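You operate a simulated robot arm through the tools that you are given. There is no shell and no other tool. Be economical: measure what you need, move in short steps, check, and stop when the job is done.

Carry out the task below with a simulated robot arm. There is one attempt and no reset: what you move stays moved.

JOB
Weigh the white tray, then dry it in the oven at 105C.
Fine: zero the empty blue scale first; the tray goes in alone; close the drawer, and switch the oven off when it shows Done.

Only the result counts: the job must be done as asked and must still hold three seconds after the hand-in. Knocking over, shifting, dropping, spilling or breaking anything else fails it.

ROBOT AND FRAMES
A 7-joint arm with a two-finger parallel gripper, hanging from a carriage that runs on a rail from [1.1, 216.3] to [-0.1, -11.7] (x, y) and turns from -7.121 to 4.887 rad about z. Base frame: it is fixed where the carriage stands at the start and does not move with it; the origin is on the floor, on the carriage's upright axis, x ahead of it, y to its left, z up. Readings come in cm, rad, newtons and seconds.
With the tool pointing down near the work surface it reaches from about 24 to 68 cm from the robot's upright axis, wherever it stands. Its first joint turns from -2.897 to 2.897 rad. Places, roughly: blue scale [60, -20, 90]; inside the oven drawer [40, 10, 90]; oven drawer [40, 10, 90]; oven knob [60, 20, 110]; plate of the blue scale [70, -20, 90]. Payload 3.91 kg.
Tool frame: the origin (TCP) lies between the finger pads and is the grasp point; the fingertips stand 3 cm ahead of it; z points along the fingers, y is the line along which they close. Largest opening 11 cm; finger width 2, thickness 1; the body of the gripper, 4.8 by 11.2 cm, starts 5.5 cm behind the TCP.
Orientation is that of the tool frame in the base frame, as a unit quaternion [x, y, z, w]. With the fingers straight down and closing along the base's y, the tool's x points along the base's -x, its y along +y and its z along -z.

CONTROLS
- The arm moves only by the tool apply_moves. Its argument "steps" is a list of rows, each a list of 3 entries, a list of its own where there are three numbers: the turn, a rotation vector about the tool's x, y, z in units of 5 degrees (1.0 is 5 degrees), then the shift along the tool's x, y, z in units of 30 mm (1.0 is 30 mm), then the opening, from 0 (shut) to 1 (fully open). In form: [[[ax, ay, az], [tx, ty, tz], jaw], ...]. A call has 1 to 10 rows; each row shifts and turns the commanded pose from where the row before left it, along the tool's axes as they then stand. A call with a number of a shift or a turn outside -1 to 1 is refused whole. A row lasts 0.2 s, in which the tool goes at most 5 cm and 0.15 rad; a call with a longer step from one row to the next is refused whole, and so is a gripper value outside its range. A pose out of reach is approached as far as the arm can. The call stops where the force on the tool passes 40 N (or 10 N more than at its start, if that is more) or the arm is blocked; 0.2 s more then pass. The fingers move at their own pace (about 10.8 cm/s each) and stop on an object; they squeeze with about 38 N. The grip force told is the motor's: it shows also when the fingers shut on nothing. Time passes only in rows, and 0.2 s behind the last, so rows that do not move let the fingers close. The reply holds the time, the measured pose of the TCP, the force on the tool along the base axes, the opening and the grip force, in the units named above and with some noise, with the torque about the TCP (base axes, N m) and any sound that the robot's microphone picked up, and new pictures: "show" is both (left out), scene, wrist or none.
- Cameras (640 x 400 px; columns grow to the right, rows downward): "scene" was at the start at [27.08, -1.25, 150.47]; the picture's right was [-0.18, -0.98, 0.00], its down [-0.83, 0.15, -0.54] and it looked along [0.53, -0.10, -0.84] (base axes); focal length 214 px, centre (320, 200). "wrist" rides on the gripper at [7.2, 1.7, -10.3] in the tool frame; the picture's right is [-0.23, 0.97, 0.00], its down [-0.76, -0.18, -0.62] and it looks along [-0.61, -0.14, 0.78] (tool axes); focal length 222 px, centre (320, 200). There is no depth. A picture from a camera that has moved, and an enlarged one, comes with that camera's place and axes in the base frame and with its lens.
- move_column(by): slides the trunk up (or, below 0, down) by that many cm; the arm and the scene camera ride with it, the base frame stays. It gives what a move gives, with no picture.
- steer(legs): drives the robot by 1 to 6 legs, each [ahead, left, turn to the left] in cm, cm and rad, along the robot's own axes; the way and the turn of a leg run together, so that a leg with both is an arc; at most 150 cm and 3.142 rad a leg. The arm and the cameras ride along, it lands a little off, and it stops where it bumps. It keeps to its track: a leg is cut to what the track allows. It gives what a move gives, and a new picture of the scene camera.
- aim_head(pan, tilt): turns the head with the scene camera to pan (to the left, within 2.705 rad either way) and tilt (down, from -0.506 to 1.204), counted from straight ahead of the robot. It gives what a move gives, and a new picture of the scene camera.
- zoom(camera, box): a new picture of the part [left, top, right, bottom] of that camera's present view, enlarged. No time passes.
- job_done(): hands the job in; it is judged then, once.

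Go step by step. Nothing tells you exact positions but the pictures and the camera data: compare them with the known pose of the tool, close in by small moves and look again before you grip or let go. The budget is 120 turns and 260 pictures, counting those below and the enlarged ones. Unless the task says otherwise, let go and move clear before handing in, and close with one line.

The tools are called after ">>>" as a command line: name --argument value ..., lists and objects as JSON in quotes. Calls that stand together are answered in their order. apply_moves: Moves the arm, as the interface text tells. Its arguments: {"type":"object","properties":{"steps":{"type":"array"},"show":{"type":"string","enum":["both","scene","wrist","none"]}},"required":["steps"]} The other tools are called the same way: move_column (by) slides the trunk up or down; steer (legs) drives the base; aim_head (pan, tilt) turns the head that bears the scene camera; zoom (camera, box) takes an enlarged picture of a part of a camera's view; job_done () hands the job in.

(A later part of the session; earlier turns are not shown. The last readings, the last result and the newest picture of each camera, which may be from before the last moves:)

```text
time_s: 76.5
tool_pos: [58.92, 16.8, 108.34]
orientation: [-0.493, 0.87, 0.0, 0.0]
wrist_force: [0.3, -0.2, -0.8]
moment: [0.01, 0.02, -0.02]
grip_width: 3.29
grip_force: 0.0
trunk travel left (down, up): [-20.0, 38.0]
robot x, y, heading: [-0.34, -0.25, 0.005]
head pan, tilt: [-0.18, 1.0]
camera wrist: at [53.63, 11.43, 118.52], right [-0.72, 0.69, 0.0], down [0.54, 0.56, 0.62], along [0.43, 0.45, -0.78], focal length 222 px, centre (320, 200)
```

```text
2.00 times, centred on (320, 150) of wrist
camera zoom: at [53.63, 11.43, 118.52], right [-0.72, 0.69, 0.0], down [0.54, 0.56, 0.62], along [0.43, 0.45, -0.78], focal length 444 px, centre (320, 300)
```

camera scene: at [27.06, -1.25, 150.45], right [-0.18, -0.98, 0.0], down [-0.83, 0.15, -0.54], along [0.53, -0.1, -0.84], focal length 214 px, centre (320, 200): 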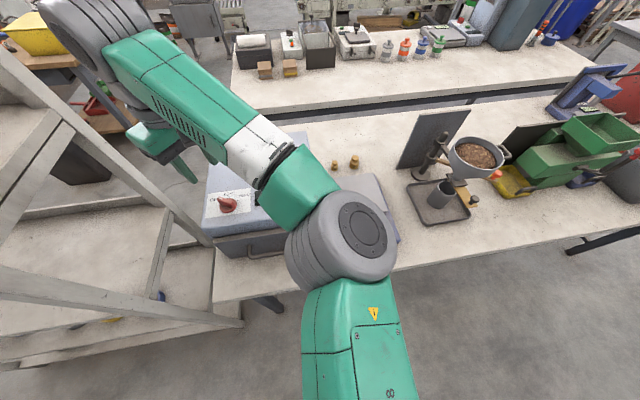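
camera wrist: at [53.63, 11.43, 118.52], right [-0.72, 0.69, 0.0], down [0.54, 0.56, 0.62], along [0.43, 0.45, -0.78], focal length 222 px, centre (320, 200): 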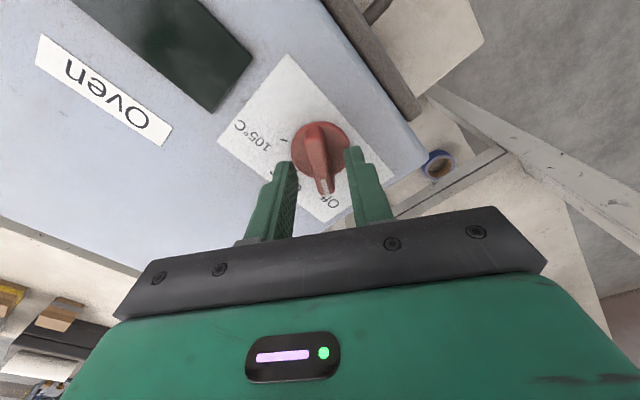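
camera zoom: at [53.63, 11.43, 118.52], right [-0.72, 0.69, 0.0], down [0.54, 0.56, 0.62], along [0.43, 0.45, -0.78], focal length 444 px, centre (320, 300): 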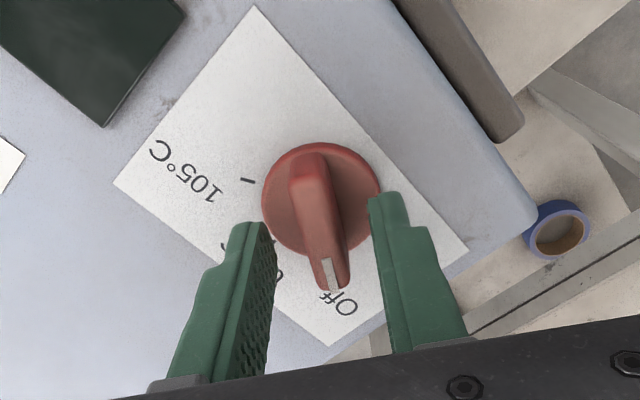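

>>> apply_moves --steps '[[[0, 0, 0], [0, 0, 0], 0], [[0, 0, 0], [0, 0, 0], 0], [[0, 0, 0], [0, 0, 0], 0]]' --show "wrist"

>>> zoom --camera "wrist" --box '[180, 50, 460, 250]'

```text
time_s: 77.3
tool_pos: [58.83, 16.75, 108.19]
orientation: [-0.493, 0.87, 0.0, 0.0]
wrist_force: [-7.0, 2.7, 5.5]
moment: [-0.51, 0.47, -0.02]
grip_width: 1.21
grip_force: 45.2
trunk travel left (down, up): [-20.0, 38.0]
robot x, y, heading: [-0.02, -0.28, 0.003]
head pan, tilt: [-0.18, 1.0]
camera wrist: at [53.55, 11.49, 118.52], right [-0.72, 0.69, 0.0], down [0.54, 0.56, 0.62], along [0.43, 0.45, -0.78], focal length 222 px, centre (320, 200)
```

wrist: 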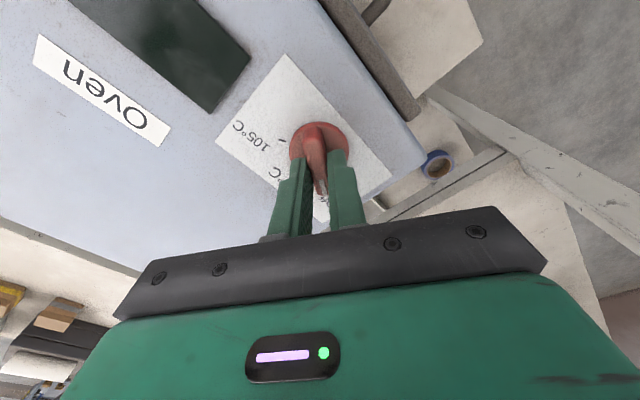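

```text
2.00 times, centred on (320, 150) of wrist
camera zoom: at [53.55, 11.49, 118.52], right [-0.72, 0.69, 0.0], down [0.54, 0.56, 0.62], along [0.43, 0.45, -0.78], focal length 444 px, centre (320, 300)
```

zoom: 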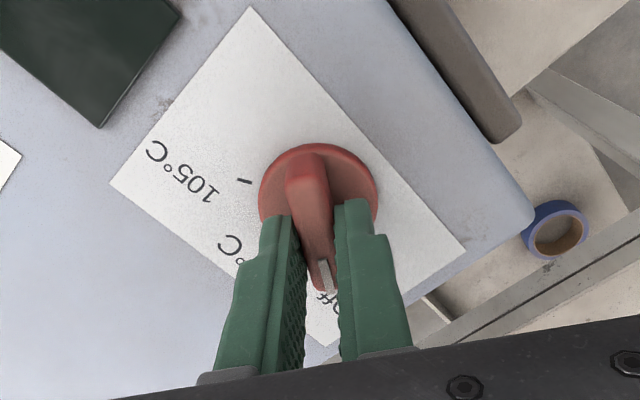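

The blade is gripped. I'll rotate clockwise as seen from above, in stages.

>>> apply_moves --steps '[[[0, 0, 1], [0, 0, 0], 0], [[0, 0, 1], [0, 0, 0], 0], [[0, 0, 1], [0, 0, 0], 0], [[0, 0, 1], [0, 0, 0], 0], [[0, 0, 1], [0, 0, 0], 0], [[0, 0, 1], [0, 0, 0], 0]]' --show "wrist"

>>> zoom --camera "wrist" --box '[180, 20, 460, 220]'

```text
time_s: 78.7
tool_pos: [58.87, 16.58, 108.23]
orientation: [-0.251, 0.968, 0.0, 0.0]
wrist_force: [4.4, 0.2, -5.2]
moment: [-0.2, 0.2, 0.02]
grip_width: 1.17
grip_force: 45.4
trunk travel left (down, up): [-20.0, 38.0]
robot x, y, heading: [0.18, -0.18, -0.005]
head pan, tilt: [-0.18, 1.0]
camera wrist: at [51.66, 14.7, 118.51], right [-0.27, 0.96, 0.0], down [0.75, 0.21, 0.62], along [0.6, 0.17, -0.78], focal length 222 px, centre (320, 200)
```

wrist: 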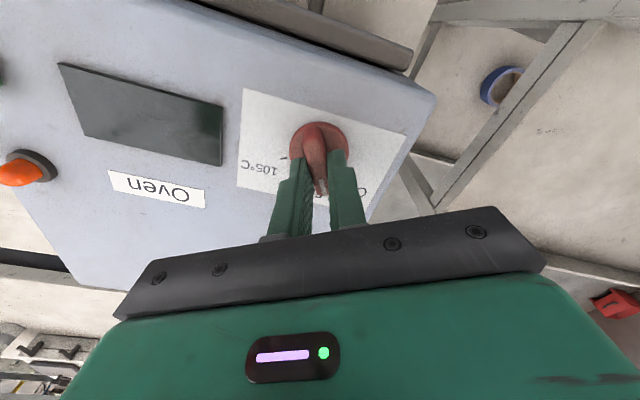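

```text
2.00 times, centred on (320, 120) of wrist
camera zoom: at [51.66, 14.7, 118.51], right [-0.27, 0.96, 0.0], down [0.75, 0.21, 0.62], along [0.6, 0.17, -0.78], focal length 444 px, centre (320, 360)
```

zoom: 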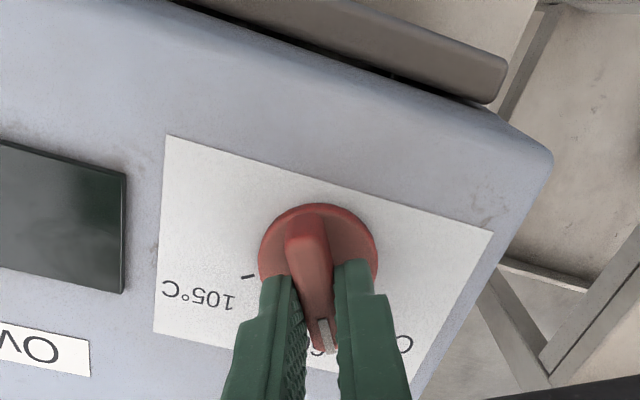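

The knob follows the hand. I'll continue to about −60°.

>>> apply_moves --steps '[[[0, 0, 1], [0, 0, 0], 0], [[0, 0, 1], [0, 0, 0], 0], [[0, 0, 1], [0, 0, 0], 0], [[0, 0, 1], [0, 0, 0], 0], [[0, 0, 1], [0, 0, 0], 0], [[0, 0, 1], [0, 0, 0], 0], [[0, 0, 1], [0, 0, 0], 0], [[0, 0, 1], [0, 0, 0], 0], [[0, 0, 1], [0, 0, 0], 0], [[0, 0, 1], [0, 0, 0], 0]]'

```text
time_s: 80.9
tool_pos: [58.87, 16.38, 108.29]
orientation: [0.183, 0.983, -0.001, 0.001]
wrist_force: [12.8, -12.1, -14.0]
moment: [0.11, 0.27, 0.04]
grip_width: 1.2
grip_force: 45.0
trunk travel left (down, up): [-20.0, 38.0]
robot x, y, heading: [-0.1, 0.34, -0.0]
head pan, tilt: [-0.18, 1.0]
camera scene: at [27.11, -1.39, 150.46], right [-0.18, -0.98, 0.0], down [-0.83, 0.15, -0.54], along [0.53, -0.1, -0.84], focal length 214 px, centre (320, 200)
camera wrist: at [52.69, 20.66, 118.51], right [0.56, 0.83, 0.0], down [0.65, -0.44, 0.62], along [0.52, -0.35, -0.78], focal length 222 px, centre (320, 200)
```

scene: 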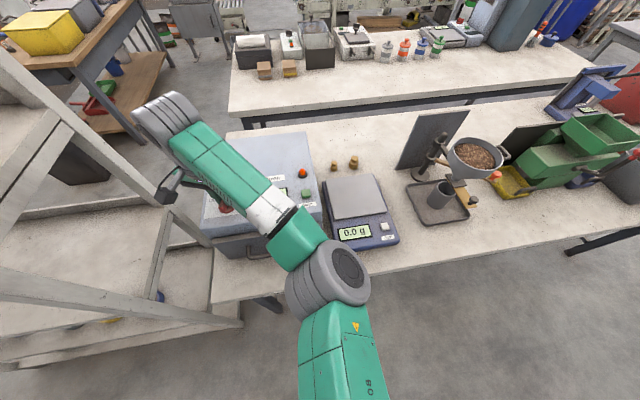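
wrist: 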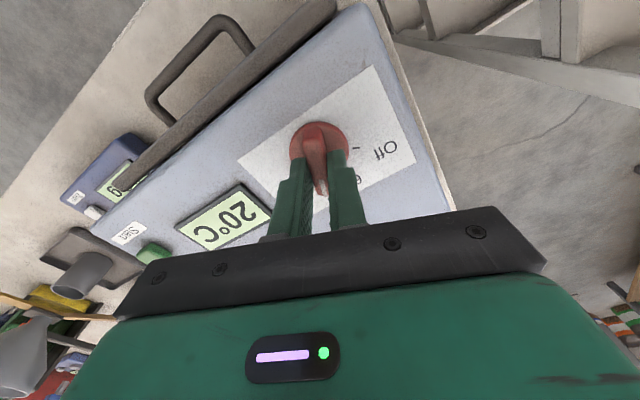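

The display woke up and shows 20 °C. The side load is growing, so I'll ease the tool with a small correction and keep turning.

>>> apply_moves --steps '[[[0, 0, 1], [-0.03, -0.03, 0.02], 0], [[0, 0, 1], [-0.03, -0.02, 0.02], 0], [[0, 0, 1], [-0.02, -0.02, 0.02], 0], [[0, 0, 1], [-0.02, -0.02, 0], 0]]' --show "wrist"

>>> zoom --camera "wrist" --box '[180, 20, 460, 220]'

```text
time_s: 81.9
tool_pos: [58.85, 16.24, 108.29]
orientation: [0.35, 0.937, 0.0, 0.0]
wrist_force: [-18.5, -6.8, 23.3]
moment: [-0.99, -0.42, 0.05]
grip_width: 1.23
grip_force: 45.3
trunk travel left (down, up): [-20.0, 38.0]
robot x, y, heading: [-0.07, 0.06, 0.007]
head pan, tilt: [-0.18, 1.0]
camera wrist: at [54.41, 22.37, 118.52], right [0.81, 0.59, 0.0], down [0.46, -0.63, 0.62], along [0.37, -0.5, -0.78], focal length 222 px, centre (320, 200)
```

wrist: 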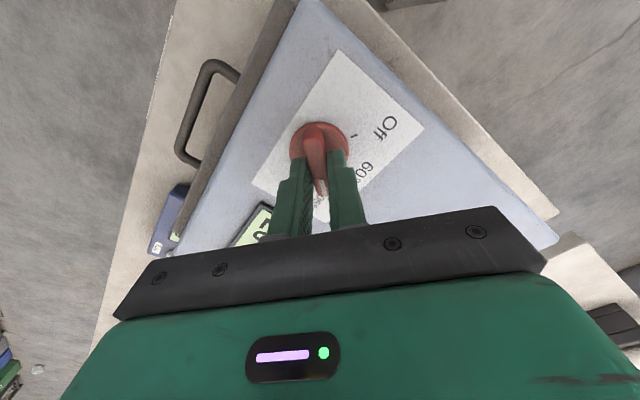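

```text
2.00 times, centred on (320, 120) of wrist
camera zoom: at [54.41, 22.37, 118.52], right [0.81, 0.59, 0.0], down [0.46, -0.63, 0.62], along [0.37, -0.5, -0.78], focal length 444 px, centre (320, 360)
```

zoom: 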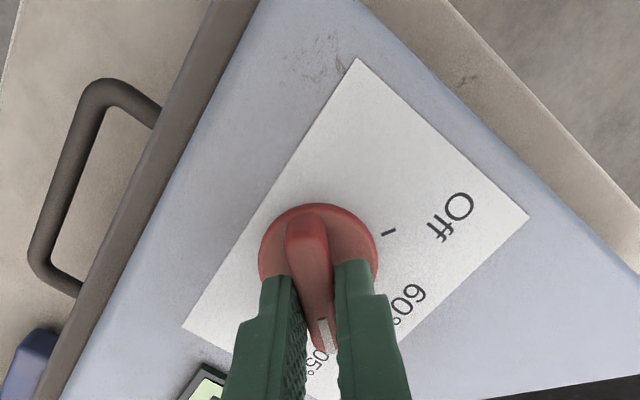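

>>> apply_moves --steps '[[[0, 0, 0.5], [0.03, -0.03, -0.04], 0], [[0, 0, 1], [0, 0, 0], 0], [[0, 0, 1], [0, 0, 0], 0], [[0, 0, 1], [0, 0, 0], 0]]' --show "wrist"

>>> zoom --camera "wrist" --box '[180, 20, 460, 220]'

```text
time_s: 82.9
tool_pos: [58.77, 16.2, 108.24]
orientation: [0.489, 0.872, 0.0, -0.001]
wrist_force: [-17.7, -9.3, 28.4]
moment: [-0.2, 0.4, 0.07]
grip_width: 1.18
grip_force: 45.2
trunk travel left (down, up): [-20.0, 38.0]
robot x, y, heading: [0.34, 0.11, -0.001]
head pan, tilt: [-0.18, 1.0]
camera wrist: at [56.37, 23.35, 118.52], right [0.95, 0.32, 0.0], down [0.25, -0.74, 0.62], along [0.2, -0.59, -0.78], focal length 222 px, centre (320, 200)
```

wrist: 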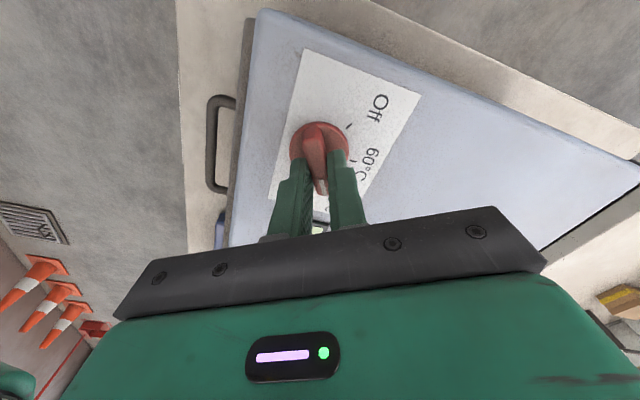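

```text
2.00 times, centred on (320, 120) of wrist
camera zoom: at [56.37, 23.35, 118.52], right [0.95, 0.32, 0.0], down [0.25, -0.74, 0.62], along [0.2, -0.59, -0.78], focal length 444 px, centre (320, 360)
```

zoom: 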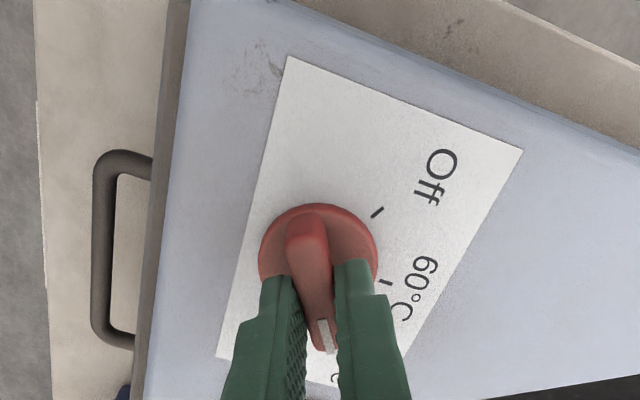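

The yaw has turned about 118°. I'll release, rise and check where the pointer stands.

>>> apply_moves --steps '[[[0, 0, 0.3], [0, 0, -0.05], 0], [[0, 0, 0], [0, 0, 0], 0.35], [[0, 0, 0], [0, 0, 0], 0.35], [[0, 0, 0], [0, 0, 0], 0.35], [[0, 0, 0], [0, 0, -0.5], 0.35], [[0, 0, 0], [0, 0, -0.9], 0.35], [[0, 0, 0], [0, 0, -0.9], 0.35], [[0, 0, 0], [0, 0, -0.9], 0.35]]' --show "wrist"

>>> zoom --camera "wrist" --box '[180, 20, 460, 220]'

```text
time_s: 84.7
tool_pos: [58.79, 16.15, 117.93]
orientation: [0.498, 0.867, 0.0, 0.0]
wrist_force: [-0.1, 0.8, -0.4]
moment: [-0.03, -0.02, 0.0]
grip_width: 3.85
grip_force: 0.1
trunk travel left (down, up): [-20.0, 38.0]
robot x, y, heading: [0.32, -0.12, -0.0]
head pan, tilt: [-0.18, 1.0]
camera wrist: at [56.6, 23.42, 128.17], right [0.96, 0.29, 0.0], down [0.23, -0.75, 0.62], along [0.18, -0.6, -0.78], focal length 222 px, centre (320, 200)
```

wrist: 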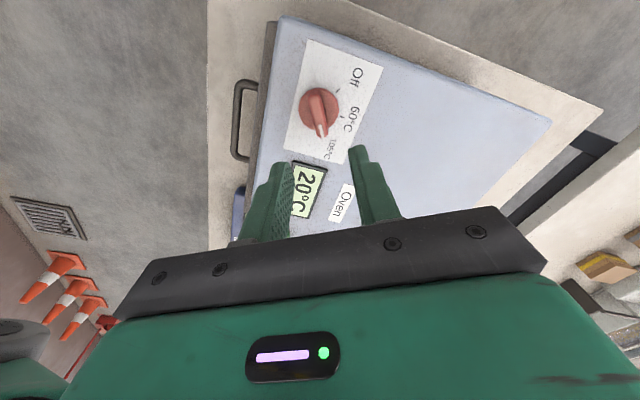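

```text
2.00 times, centred on (320, 120) of wrist
camera zoom: at [56.6, 23.42, 128.17], right [0.96, 0.29, 0.0], down [0.23, -0.75, 0.62], along [0.18, -0.6, -0.78], focal length 444 px, centre (320, 360)
```

zoom: 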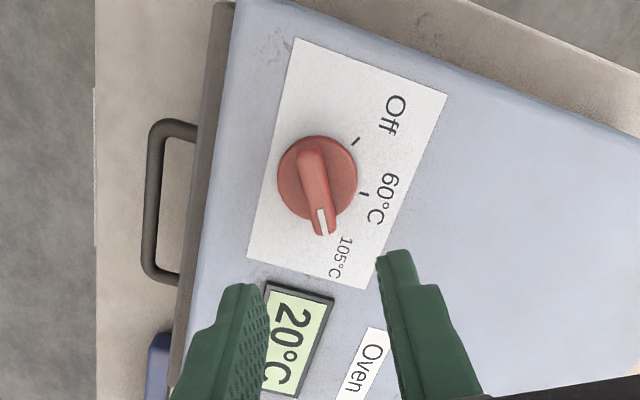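

The pointer stands at 105 °C and the display shows 20 °C. Next is the Start button, triangulated at about [58.5, -3.3, 104.6]. I'll turn back, close the fingers and go above it.

>>> apply_moves --steps '[[[0, 0, -1], [0, 0, 0], 0], [[0, 0, -1], [0, 0, 0], 0], [[0, 0, -1], [0, 0, 0], 0], [[0, 0, -1], [0, 0, 0], 0], [[0, 0, -1], [0, 0, 0], 0], [[0, 0, -1], [0, 0, 0], 0], [[0, 0, -1], [0, 0, 0], 0], [[0, 0, -1], [0, 0, 0], 0], [[0, 0, -1], [0, 0, 0], 0], [[0, 0, -1], [0, 0, 0], 0]]' --show "none"

>>> apply_moves --steps '[[[0, 0, -1], [0, 0, 0], 0], [[0, 0, -0.95], [0, 0, 0], 0], [[0, 0, 0], [0, -0.93, 0], 0], [[0, 0, 0], [0, -0.93, 0], 0], [[0, 0, 0], [0, -0.93, 0], 0], [[0, 0, 0], [0, -0.93, 0], 0], [[0, 0, 0], [0, -0.93, 0], 0], [[0, 0, 0], [0, -0.93, 0], 0], [[0, 0, 0], [0.03, -0.9, 0], 0]]'

>>> zoom --camera "wrist" --box '[220, 20, 500, 220]'

```text
time_s: 86.9
tool_pos: [58.83, 16.39, 118.06]
orientation: [0.086, 0.996, 0.0, -0.001]
wrist_force: [0.3, -0.6, -0.4]
moment: [0.0, 0.0, 0.0]
grip_width: 0.0
grip_force: 37.4
trunk travel left (down, up): [-20.0, 38.0]
robot x, y, heading: [0.26, 0.04, 0.001]
head pan, tilt: [-0.18, 1.0]
```

```text
time_s: 88.9
tool_pos: [58.66, -3.18, 118.02]
orientation: [0.001, 1.0, 0.0, 0.0]
wrist_force: [1.2, 0.6, 0.1]
moment: [0.03, 0.01, 0.0]
grip_width: 0.01
grip_force: 37.6
trunk travel left (down, up): [-20.0, 38.0]
robot x, y, heading: [-0.16, 0.08, -0.002]
head pan, tilt: [-0.18, 1.0]
camera scene: at [27.06, -1.25, 150.45], right [-0.18, -0.98, 0.0], down [-0.83, 0.15, -0.54], along [0.53, -0.1, -0.84], focal length 214 px, centre (320, 200)
camera wrist: at [51.35, -1.44, 128.17], right [0.23, 0.97, 0.0], down [0.76, -0.18, 0.62], along [0.61, -0.14, -0.78], focal length 222 px, centre (320, 200)
```

scene: 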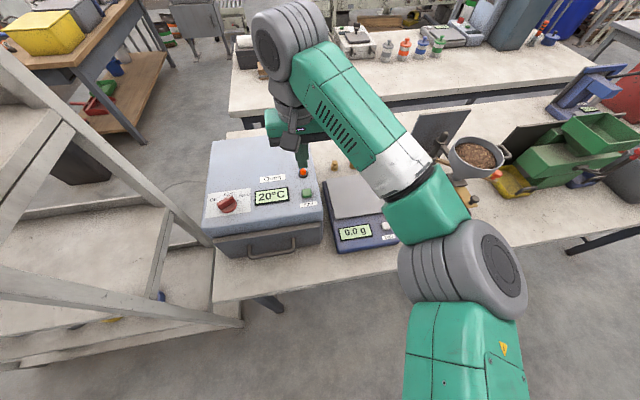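
wrist: 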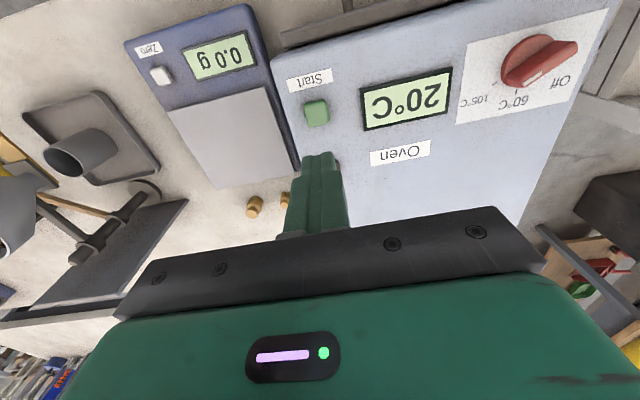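

```text
2.00 times, centred on (360, 120) of wrist
camera zoom: at [51.35, -1.44, 128.17], right [0.23, 0.97, 0.0], down [0.76, -0.18, 0.62], along [0.61, -0.14, -0.78], focal length 444 px, centre (240, 360)
```

zoom: 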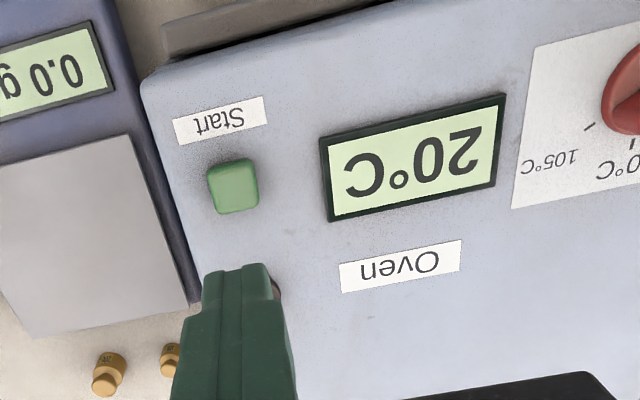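

The knob needs a second look from here.

>>> zoom --camera "wrist" --box '[450, 10, 610, 130]'

>>> zoom --camera "scene" --box '[195, 130, 335, 240]'

```text
3.33 times, centred on (530, 70) of wrist
camera zoom: at [51.35, -1.44, 128.17], right [0.23, 0.97, 0.0], down [0.76, -0.18, 0.62], along [0.61, -0.14, -0.78], focal length 740 px, centre (-380, 633)
```

zoom: 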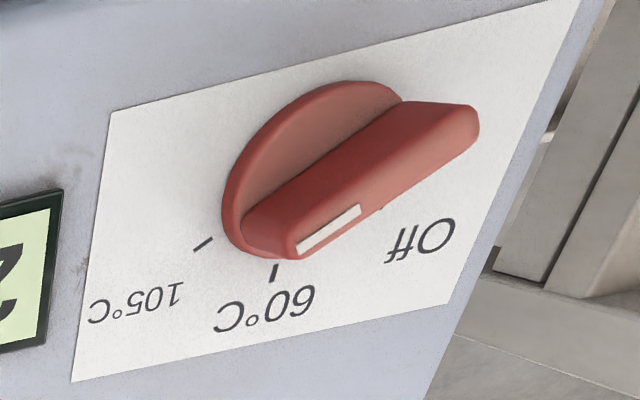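

```text
3.64 times, centred on (265, 185) of scene
camera zoom: at [27.06, -1.25, 150.45], right [-0.18, -0.98, 0.0], down [-0.83, 0.15, -0.54], along [0.53, -0.1, -0.84], focal length 780 px, centre (520, 254)
```

zoom: 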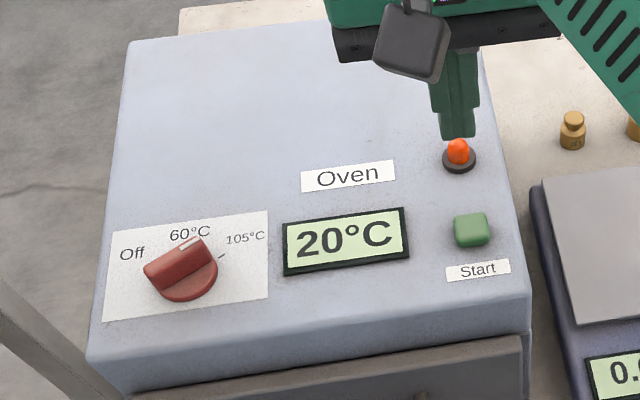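

The computed pointer direction is about −57°, which mirrors the Off position, so it is set at 105 °C. I'll press Start.

>>> apply_moves --steps '[[[0, 0, 0], [0.06, -0.06, 0.8], 0], [[0, 0, 0], [0, 0, 0.9], 0], [[0, 0, 0], [0, 0, 0.8], 0], [[0, 0, 0], [0, 0, 0.5], 0], [[0, 0, 0], [0, 0, 0.1], 0], [[0, 0, 0], [0, 0, 0.1], 0], [[0, 0, 0], [0, 0, 0.1], 0], [[0, 0, 0], [0, 0, 0], 0]]' --show "wrist"

>>> zoom --camera "scene" --box '[195, 130, 335, 240]'

```text
time_s: 90.7
tool_pos: [58.51, -3.34, 108.02]
orientation: [0.001, 1.0, 0.0, 0.001]
wrist_force: [-0.1, 0.2, 1.4]
moment: [0.05, -0.02, -0.04]
grip_width: 0.0
grip_force: 37.7
trunk travel left (down, up): [-20.0, 38.0]
robot x, y, heading: [-0.28, 0.11, 0.002]
head pan, tilt: [-0.18, 1.0]
camera wrist: at [51.19, -1.59, 118.32], right [0.23, 0.97, 0.0], down [0.76, -0.18, 0.62], along [0.61, -0.14, -0.78], focal length 222 px, centre (320, 200)
```

wrist: 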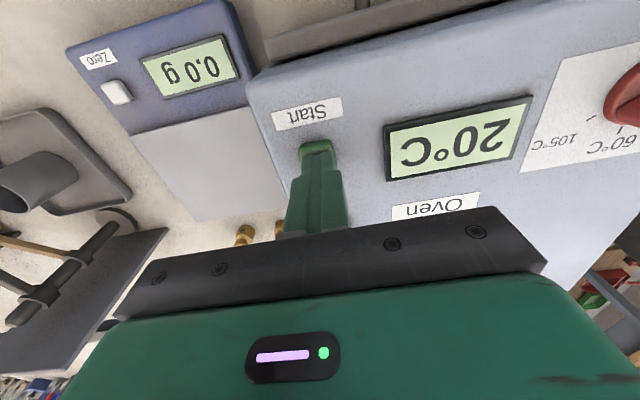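

```text
3.64 times, centred on (265, 185) of scene
camera zoom: at [27.07, -1.24, 150.45], right [-0.18, -0.98, 0.0], down [-0.83, 0.15, -0.54], along [0.53, -0.1, -0.84], focal length 780 px, centre (520, 254)
```

zoom: 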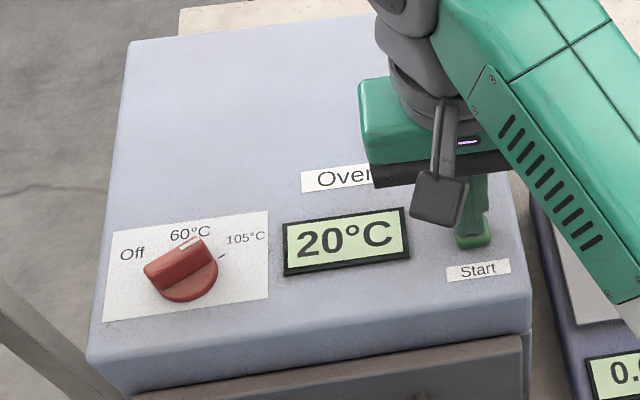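

>>> apply_moves --steps '[[[0, 0, 0], [0, 0, 0.07], 0], [[0, 0, 0], [0, 0, 0.07], 0], [[0, 0, 0], [0, 0, 0.07], 0], [[0, 0, 0], [0, 0, 0], 0]]' --show "wrist"

```text
time_s: 91.7
tool_pos: [58.66, -3.41, 107.48]
orientation: [0.0, 1.0, -0.001, 0.001]
wrist_force: [-6.5, -0.4, 19.5]
moment: [0.0, 0.2, 0.06]
grip_width: 0.0
grip_force: 38.7
trunk travel left (down, up): [-20.0, 38.0]
robot x, y, heading: [-0.03, -0.26, -0.003]
head pan, tilt: [-0.18, 1.0]
heard: click
camera wrist: at [51.2, -1.6, 117.72], right [0.23, 0.97, 0.0], down [0.76, -0.18, 0.62], along [0.61, -0.14, -0.78], focal length 222 px, centre (320, 200)
```

wrist: 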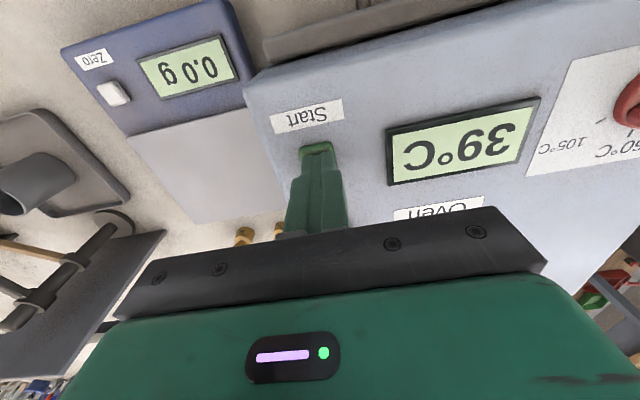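

It clicked, and the temperature is already rising (39 °C). I'll lift off and watch the display.

>>> apply_moves --steps '[[[0, 0, 0], [0, 0, -0.4], 0], [[0, 0, 0], [0, 0, -0.9], 0], [[0, 0, 0], [0, 0, -0.9], 0], [[0, 0, 0], [0, 0, -0.9], 0], [[0, 0, 0], [0, 0, 0], 0], [[0, 0, 0], [0, 0, 0], 0], [[0, 0, 0], [0, 0, 0], 0], [[0, 0, 0], [0, 0, 0], 0], [[0, 0, 0], [0, 0, 0], 0], [[0, 0, 0], [0, 0, 0], 0]]'

>>> zoom --camera "scene" --box '[195, 130, 335, 240]'

```text
time_s: 93.9
tool_pos: [58.4, -3.37, 116.86]
orientation: [0.002, 1.0, 0.0, 0.0]
wrist_force: [-1.1, 0.6, -0.1]
moment: [0.02, 0.0, 0.02]
grip_width: 0.0
grip_force: 38.0
trunk travel left (down, up): [-20.0, 38.0]
robot x, y, heading: [0.19, 0.1, -0.005]
head pan, tilt: [-0.18, 1.0]
camera scene: at [27.06, -1.25, 150.45], right [-0.18, -0.98, 0.0], down [-0.83, 0.15, -0.54], along [0.53, -0.1, -0.84], focal length 214 px, centre (320, 200)
camera wrist: at [51.17, -1.58, 127.05], right [0.23, 0.97, 0.0], down [0.76, -0.18, 0.62], along [0.61, -0.14, -0.78], focal length 222 px, centre (320, 200)
```

scene: 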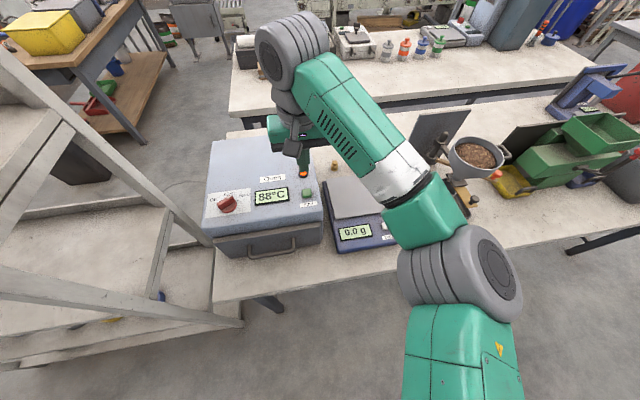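
wrist: 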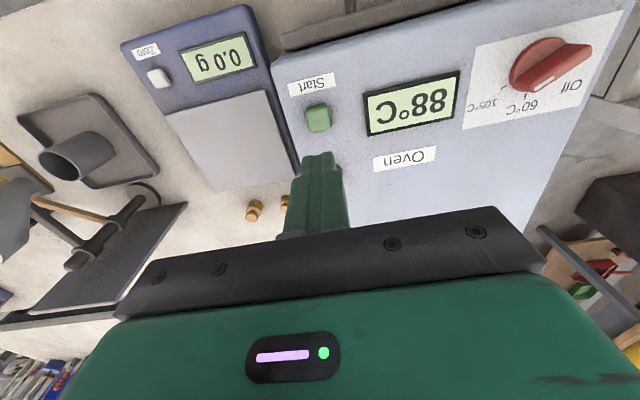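

```text
3.64 times, centred on (265, 185) of scene
camera zoom: at [27.06, -1.25, 150.45], right [-0.18, -0.98, 0.0], down [-0.83, 0.15, -0.54], along [0.53, -0.1, -0.84], focal length 780 px, centre (520, 254)
```

zoom: 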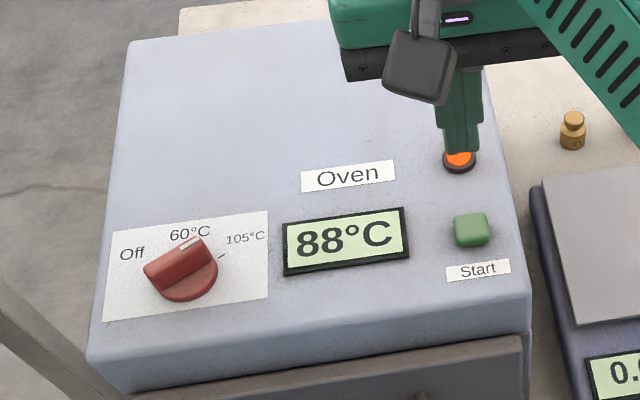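

It reads 88 °C and is still rising, so it is set for 105 °C. Meanwhile I'll go back above the knob at the −60° grip yaw.

>>> apply_moves --steps '[[[0, 0, 0], [-0.02, 0.9, -0.1], 0.35], [[0, 0, 0], [-0.02, 0.95, -0.1], 0.35], [[0, 0, 0], [-0.02, 0.95, -0.1], 0.35], [[0, 0, 0], [-0.02, 0.95, -0.1], 0.35], [[0, 0, 0], [-0.02, 0.95, 0], 0.35], [[0, 0, 0], [-0.02, 0.95, 0], 0.35], [[0, 0, 0], [-0.02, 0.95, 0], 0.35], [[0, 0, 1], [0, 0, 0], 0.35], [[0, 0, 1], [0, 0, 0], 0.35], [[0, 0, 1], [0, 0, 0], 0.35]]' --show "none"

>>> apply_moves --steps '[[[0, 0, 1], [0, 0, 0], 0.35], [[0, 0, 1], [0, 0, 0], 0.35], [[0, 0, 1], [0, 0, 0], 0.35], [[0, 0, 1], [0, 0, 0], 0.35], [[0, 0, 1], [0, 0, 0], 0.35], [[0, 0, 1], [0, 0, 0], 0.35], [[0, 0, 1], [0, 0, 0], 0.35], [[0, 0, 1], [0, 0, 0], 0.35], [[0, 0, 1], [0, 0, 0], 0.35]]'

>>> zoom --camera "wrist" --box '[180, 20, 460, 240]'

```text
time_s: 96.1
tool_pos: [58.96, 16.49, 118.07]
orientation: [0.132, 0.991, 0.0, 0.0]
wrist_force: [0.3, -0.2, -0.4]
moment: [0.01, 0.02, 0.04]
grip_width: 3.85
grip_force: 0.1
trunk travel left (down, up): [-20.0, 38.0]
robot x, y, heading: [0.18, 0.04, 0.001]
head pan, tilt: [-0.18, 1.0]
```

```text
time_s: 98.1
tool_pos: [58.87, 16.42, 118.02]
orientation: [0.501, 0.865, 0.0, 0.0]
wrist_force: [0.3, -0.6, 0.1]
moment: [0.03, 0.0, -0.02]
grip_width: 3.83
grip_force: 0.0
trunk travel left (down, up): [-20.0, 38.0]
robot x, y, heading: [0.2, -0.44, 0.001]
head pan, tilt: [-0.18, 1.0]
camera scene: at [27.06, -1.25, 150.45], right [-0.18, -0.98, 0.0], down [-0.83, 0.15, -0.54], along [0.53, -0.1, -0.84], focal length 214 px, centre (320, 200)
camera wrist: at [56.76, 23.62, 128.21], right [0.96, 0.29, 0.0], down [0.22, -0.75, 0.62], along [0.18, -0.6, -0.78], focal length 222 px, centre (320, 200)
```

scene: 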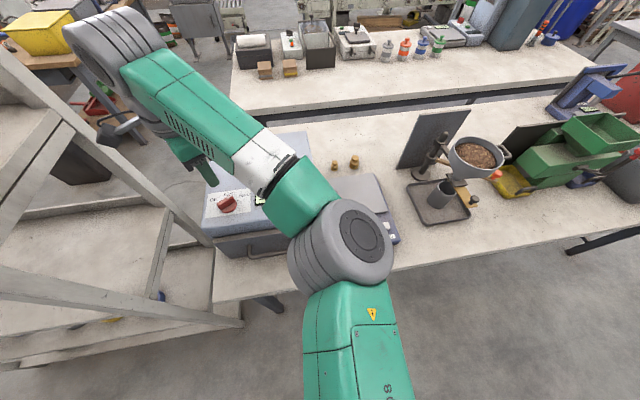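
wrist: 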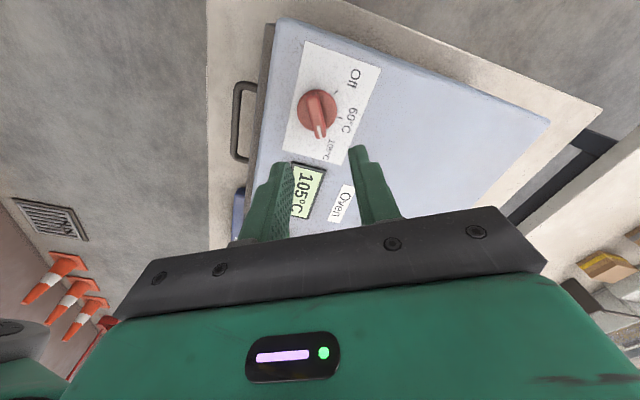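

```text
1.82 times, centred on (320, 130) of wrist
camera zoom: at [56.76, 23.62, 128.21], right [0.96, 0.29, 0.0], down [0.22, -0.75, 0.62], along [0.18, -0.6, -0.78], focal length 404 px, centre (320, 327)
```

zoom: 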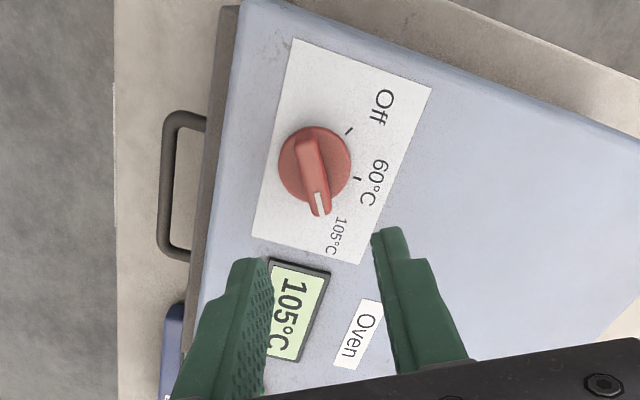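

It is at 105 °C. I'll hover here and wait for Done.

>>> apply_moves --steps '[[[0, 0, 0], [0, 0, 0], 0.35], [[0, 0, 0], [0, 0, 0], 0.35], [[0, 0, 0], [0, 0, 0], 0.35], [[0, 0, 0], [0, 0, 0], 0.35], [[0, 0, 0], [0, 0, 0], 0.35], [[0, 0, 0], [0, 0, 0], 0.35], [[0, 0, 0], [0, 0, 0], 0.35], [[0, 0, 0], [0, 0, 0], 0.35], [[0, 0, 0], [0, 0, 0], 0.35], [[0, 0, 0], [0, 0, 0], 0.35]]' --show "wrist"

>>> apply_moves --steps '[[[0, 0, 0], [0, 0, 0], 0.35], [[0, 0, 0], [0, 0, 0], 0.35], [[0, 0, 0], [0, 0, 0], 0.35], [[0, 0, 0], [0, 0, 0], 0.35], [[0, 0, 0], [0, 0, 0], 0.35], [[0, 0, 0], [0, 0, 0], 0.35], [[0, 0, 0], [0, 0, 0], 0.35], [[0, 0, 0], [0, 0, 0], 0.35], [[0, 0, 0], [0, 0, 0], 0.35], [[0, 0, 0], [0, 0, 0], 0.35]]' --show "wrist"

>>> apply_moves --steps '[[[0, 0, 0], [0, 0, 0], 0.35], [[0, 0, 0], [0, 0, 0], 0.35], [[0, 0, 0], [0, 0, 0], 0.35], [[0, 0, 0], [0, 0, 0], 0.35], [[0, 0, 0], [0, 0, 0], 0.35], [[0, 0, 0], [0, 0, 0], 0.35], [[0, 0, 0], [0, 0, 0], 0.35], [[0, 0, 0], [0, 0, 0], 0.35], [[0, 0, 0], [0, 0, 0], 0.35], [[0, 0, 0], [0, 0, 0], 0.35]]' --show "wrist"

```text
time_s: 100.3
tool_pos: [58.83, 16.46, 118.02]
orientation: [0.501, 0.865, 0.0, 0.0]
wrist_force: [0.2, 0.0, 0.0]
moment: [0.0, 0.0, 0.02]
grip_width: 3.85
grip_force: 0.0
trunk travel left (down, up): [-20.0, 38.0]
robot x, y, heading: [0.07, 0.23, 0.001]
head pan, tilt: [-0.18, 1.0]
camera wrist: at [56.75, 23.62, 128.22], right [0.96, 0.29, 0.0], down [0.22, -0.75, 0.62], along [0.18, -0.6, -0.78], focal length 222 px, centre (320, 200)
```

wrist: 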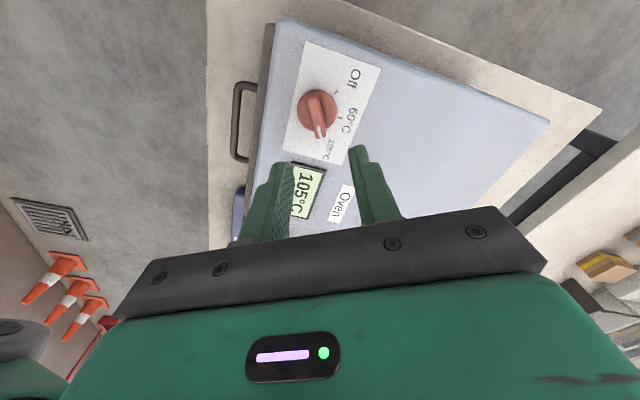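

```text
time_s: 102.5
tool_pos: [58.89, 16.46, 118.07]
orientation: [0.501, 0.865, 0.0, 0.0]
wrist_force: [-0.4, -0.3, -0.3]
moment: [0.01, -0.02, 0.01]
grip_width: 3.87
grip_force: 0.0
trunk travel left (down, up): [-20.0, 38.0]
robot x, y, heading: [0.19, 0.3, -0.004]
head pan, tilt: [-0.18, 1.0]
camera wrist: at [56.75, 23.62, 128.22], right [0.96, 0.29, 0.0], down [0.22, -0.75, 0.62], along [0.18, -0.6, -0.78], focal length 222 px, centre (320, 200)
```

wrist: 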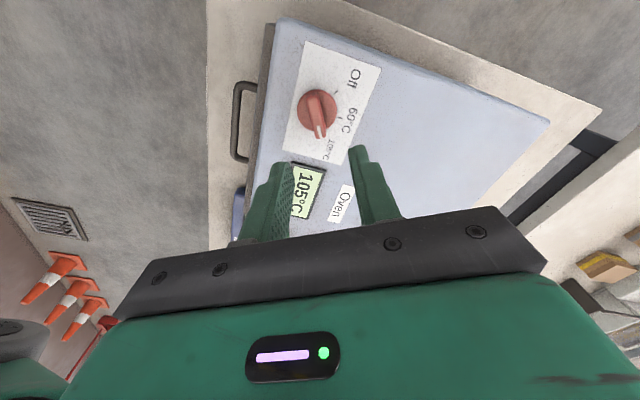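

```text
time_s: 104.7
tool_pos: [58.85, 16.41, 118.07]
orientation: [0.502, 0.865, 0.0, 0.001]
wrist_force: [0.0, 0.7, 0.0]
moment: [0.02, -0.02, 0.01]
grip_width: 3.86
grip_force: 0.0
trunk travel left (down, up): [-20.0, 38.0]
robot x, y, heading: [0.09, -0.27, 0.0]
head pan, tilt: [-0.18, 1.0]
camera wrist: at [56.75, 23.62, 128.22], right [0.96, 0.29, 0.0], down [0.22, -0.75, 0.62], along [0.18, -0.6, -0.78], focal length 222 px, centre (320, 200)
```

wrist: 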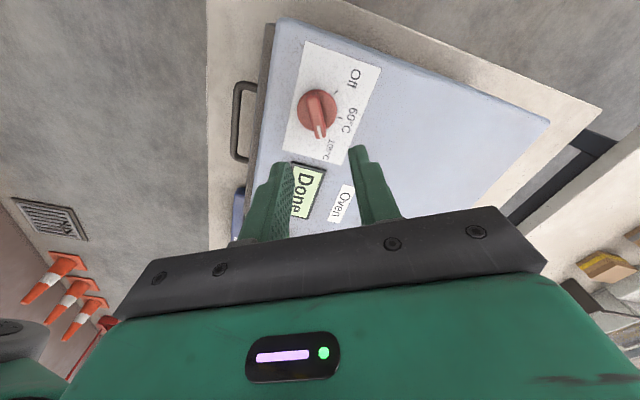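

The display shows Done. I'll lower, grip the blade and turn it back to Off.

>>> apply_moves --steps '[[[0, 0, 0], [-0.03, -0.05, 0.6], 0.32], [[0, 0, 0], [0, 0, 0.8], 0.32], [[0, 0, 0], [0, 0, 0.8], 0.3], [[0, 0, 0], [0, 0, 0.6], 0.3], [[0, 0, 0], [0, 0, 0.25], 0.3], [[0, 0, 0], [0, 0, 0.1], 0.3], [[0, 0, 0], [0, 0, 0], 0], [[0, 0, 0], [0, 0, 0], 0], [[0, 0, 0], [0, 0, 0], 0]]' --show "wrist"

>>> zoom --camera "wrist" --box '[180, 20, 460, 240]'

```text
time_s: 106.7
tool_pos: [58.76, 16.15, 108.51]
orientation: [0.501, 0.866, -0.001, -0.001]
wrist_force: [-16.3, -7.0, 13.0]
moment: [0.04, 0.53, 0.04]
grip_width: 1.19
grip_force: 45.1
trunk travel left (down, up): [-20.0, 38.0]
robot x, y, heading: [-0.15, -0.05, -0.003]
head pan, tilt: [-0.18, 1.0]
camera wrist: at [56.58, 23.43, 118.71], right [0.96, 0.29, 0.0], down [0.23, -0.75, 0.62], along [0.18, -0.6, -0.78], focal length 222 px, centre (320, 200)
```

wrist: 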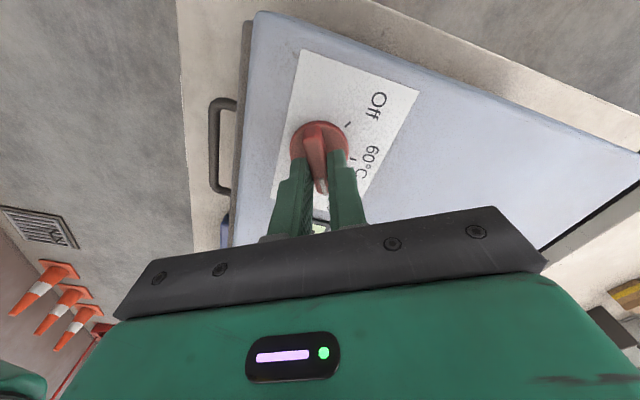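

```text
1.82 times, centred on (320, 130) of wrist
camera zoom: at [56.58, 23.43, 118.71], right [0.96, 0.29, 0.0], down [0.23, -0.75, 0.62], along [0.18, -0.6, -0.78], focal length 404 px, centre (320, 327)
```

zoom: 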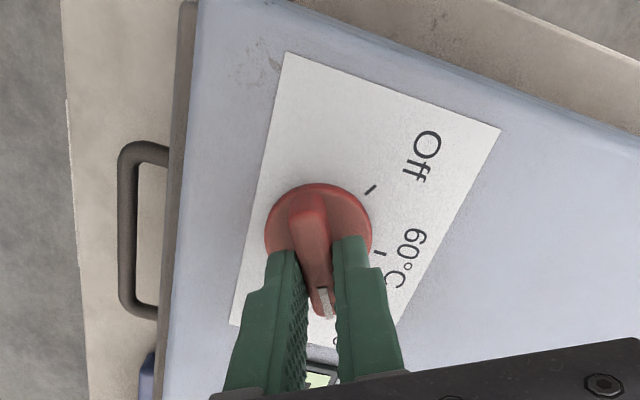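

The grip is slightly off the knob's axis, estimated at [58.5, 16.35]. I'll regrip centred, then rotate.

>>> apply_moves --steps '[[[0, 0, 0], [0, 0, 0], 0.25], [[0, 0, 0], [0.093, -0.035, 0], 0.25], [[0, 0, 0], [0, 0, 0], 0], [[0, 0, 0], [0, 0, 0], 0], [[0, 0, 0], [0, 0, 0], 0], [[0, 0, -1], [0, 0, 0], 0], [[0, 0, -1], [0, 0, 0], 0], [[0, 0, -1], [0, 0, 0], 0], [[0, 0, -1], [0, 0, 0], 0], [[0, 0, -1], [0, 0, 0], 0]]' --show "wrist"

```text
time_s: 108.9
tool_pos: [58.59, 16.51, 108.45]
orientation: [0.302, 0.953, -0.001, 0.0]
wrist_force: [-2.8, -1.4, -3.0]
moment: [-0.11, -0.08, -0.01]
grip_width: 1.18
grip_force: 44.6
trunk travel left (down, up): [-20.0, 38.0]
robot x, y, heading: [-0.03, -0.16, -0.001]
head pan, tilt: [-0.18, 1.0]
camera wrist: at [53.64, 22.09, 118.74], right [0.75, 0.67, 0.0], down [0.52, -0.58, 0.62], along [0.42, -0.46, -0.78], focal length 222 px, centre (320, 200)
```

wrist: 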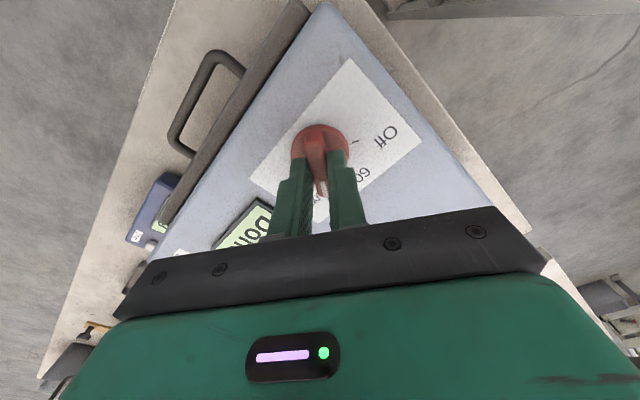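

The force is very low now. I'll continue the turn to Off.

>>> apply_moves --steps '[[[0, 0, -1], [0, 0, 0], 0], [[0, 0, -1], [0, 0, 0], 0], [[0, 0, -1], [0, 0, 0], 0], [[0, 0, -1], [0, 0, 0], 0], [[0, 0, -1], [0, 0, 0], 0], [[0, 0, -1], [0, 0, 0], 0], [[0, 0, -1], [0, 0, 0], 0], [[0, 0, -1], [0, 0, 0], 0], [[0, 0, -1], [0, 0, 0], 0], [[0, 0, -1], [0, 0, 0], 0]]' --show "none"

>>> apply_moves --steps '[[[0, 0, -1], [0, 0, 0], 0], [[0, 0, -1], [0, 0, 0], 0], [[0, 0, -1], [0, 0, 0], 0], [[0, 0, -1], [0, 0, 0], 0], [[0, 0, -1], [0, 0, 0], 0], [[0, 0, -1], [0, 0, 0], 0], [[0, 0, -1], [0, 0, 0], 0], [[0, 0, -1], [0, 0, 0], 0], [[0, 0, -1], [0, 0, 0], 0]]'

```text
time_s: 111.1
tool_pos: [58.64, 16.39, 108.5]
orientation: [-0.131, 0.991, 0.0, 0.0]
wrist_force: [7.6, 1.0, -16.0]
moment: [0.05, -0.16, -0.01]
grip_width: 1.16
grip_force: 45.0
trunk travel left (down, up): [-20.0, 38.0]
robot x, y, heading: [0.16, 0.1, 0.002]
head pan, tilt: [-0.18, 1.0]
```

```text
time_s: 113.1
tool_pos: [58.66, 16.61, 108.51]
orientation: [-0.5, 0.866, 0.001, 0.001]
wrist_force: [3.6, 4.2, -7.9]
moment: [-0.62, 0.34, -0.03]
grip_width: 1.19
grip_force: 44.8
trunk travel left (down, up): [-20.0, 38.0]
robot x, y, heading: [0.02, -0.12, 0.0]
head pan, tilt: [-0.18, 1.0]
camera scene: at [27.06, -1.21, 150.45], right [-0.18, -0.98, 0.0], down [-0.83, 0.15, -0.54], along [0.53, -0.1, -0.84], focal length 214 px, centre (320, 200)
camera wrist: at [53.47, 11.18, 118.74], right [-0.73, 0.68, 0.0], down [0.53, 0.57, 0.62], along [0.43, 0.46, -0.78], focal length 222 px, centre (320, 200)
```

scene: 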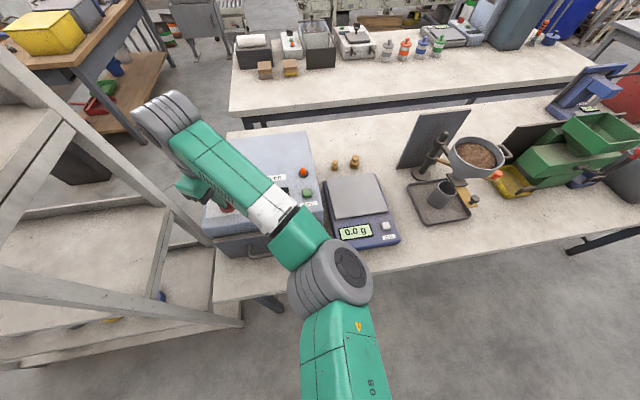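
wrist: 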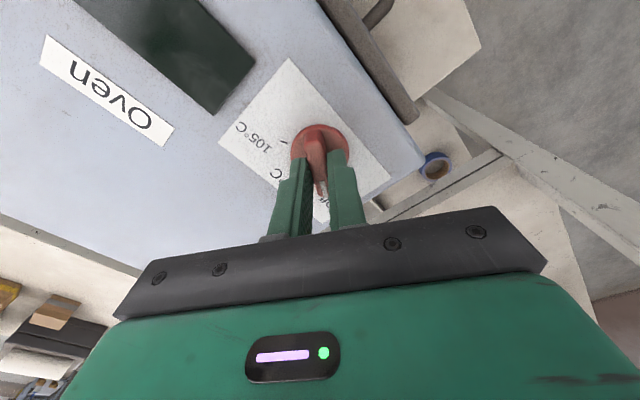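

The display has gone dark, so the oven is off. I'll release, rise, move clear and check everything.

>>> apply_moves --steps '[[[0, 0, 0], [0, 0, 0], 0.35], [[0, 0, 0], [0, 0, 0], 0.35], [[0, 0, 0], [0, 0, 0], 0.35], [[0, 0, 0], [0, 0, -0.5], 0.35], [[0, 0, 0], [0, 0, -0.9], 0.35], [[0, 0, 0], [0, 0, -0.9], 0.35], [[0, 0, 0], [0, 0, -0.9], 0.35], [[0, 0, 0], [0, 0, -0.9], 0.35]]' --show "wrist"

>>> zoom --camera "wrist" --box '[180, 0, 460, 220]'

>>> zoom --camera "scene" --box '[190, 130, 350, 270]'

```text
time_s: 114.9
tool_pos: [58.74, 16.43, 120.78]
orientation: [-0.499, 0.866, 0.0, -0.001]
wrist_force: [-0.4, 0.0, 0.0]
moment: [0.02, 0.02, -0.02]
grip_width: 3.86
grip_force: 0.1
trunk travel left (down, up): [-20.0, 38.0]
robot x, y, heading: [-0.15, -0.29, 0.002]
head pan, tilt: [-0.18, 1.0]
camera wrist: at [53.54, 11.02, 130.99], right [-0.73, 0.69, 0.0], down [0.54, 0.57, 0.62], along [0.43, 0.45, -0.78], focal length 222 px, centre (320, 200)
```

wrist: 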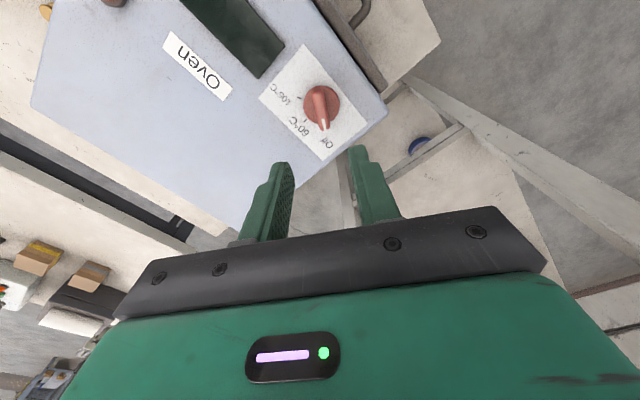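

```text
1.82 times, centred on (320, 110) of wrist
camera zoom: at [53.54, 11.02, 130.99], right [-0.73, 0.69, 0.0], down [0.54, 0.57, 0.62], along [0.43, 0.45, -0.78], focal length 404 px, centre (320, 364)
```

zoom: 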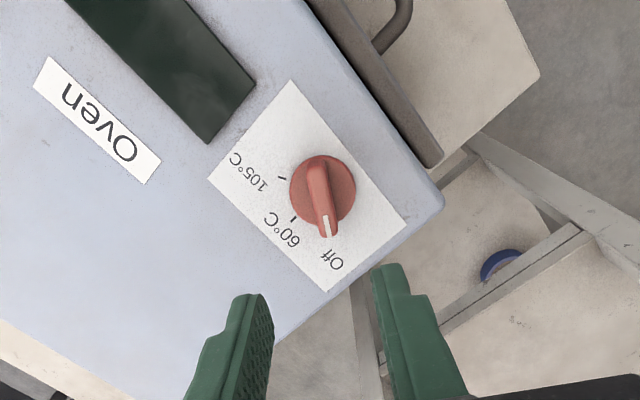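

```text
2.86 times, centred on (270, 200) of scene
camera zoom: at [27.06, -1.25, 150.44], right [-0.18, -0.98, 0.0], down [-0.83, 0.15, -0.54], along [0.53, -0.1, -0.84], focal length 613 px, centre (463, 200)
```

zoom: 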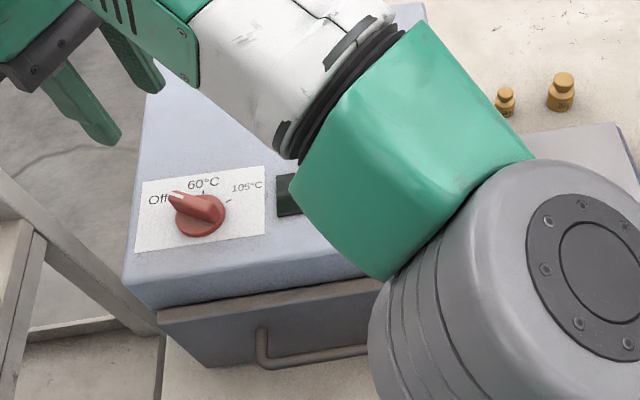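

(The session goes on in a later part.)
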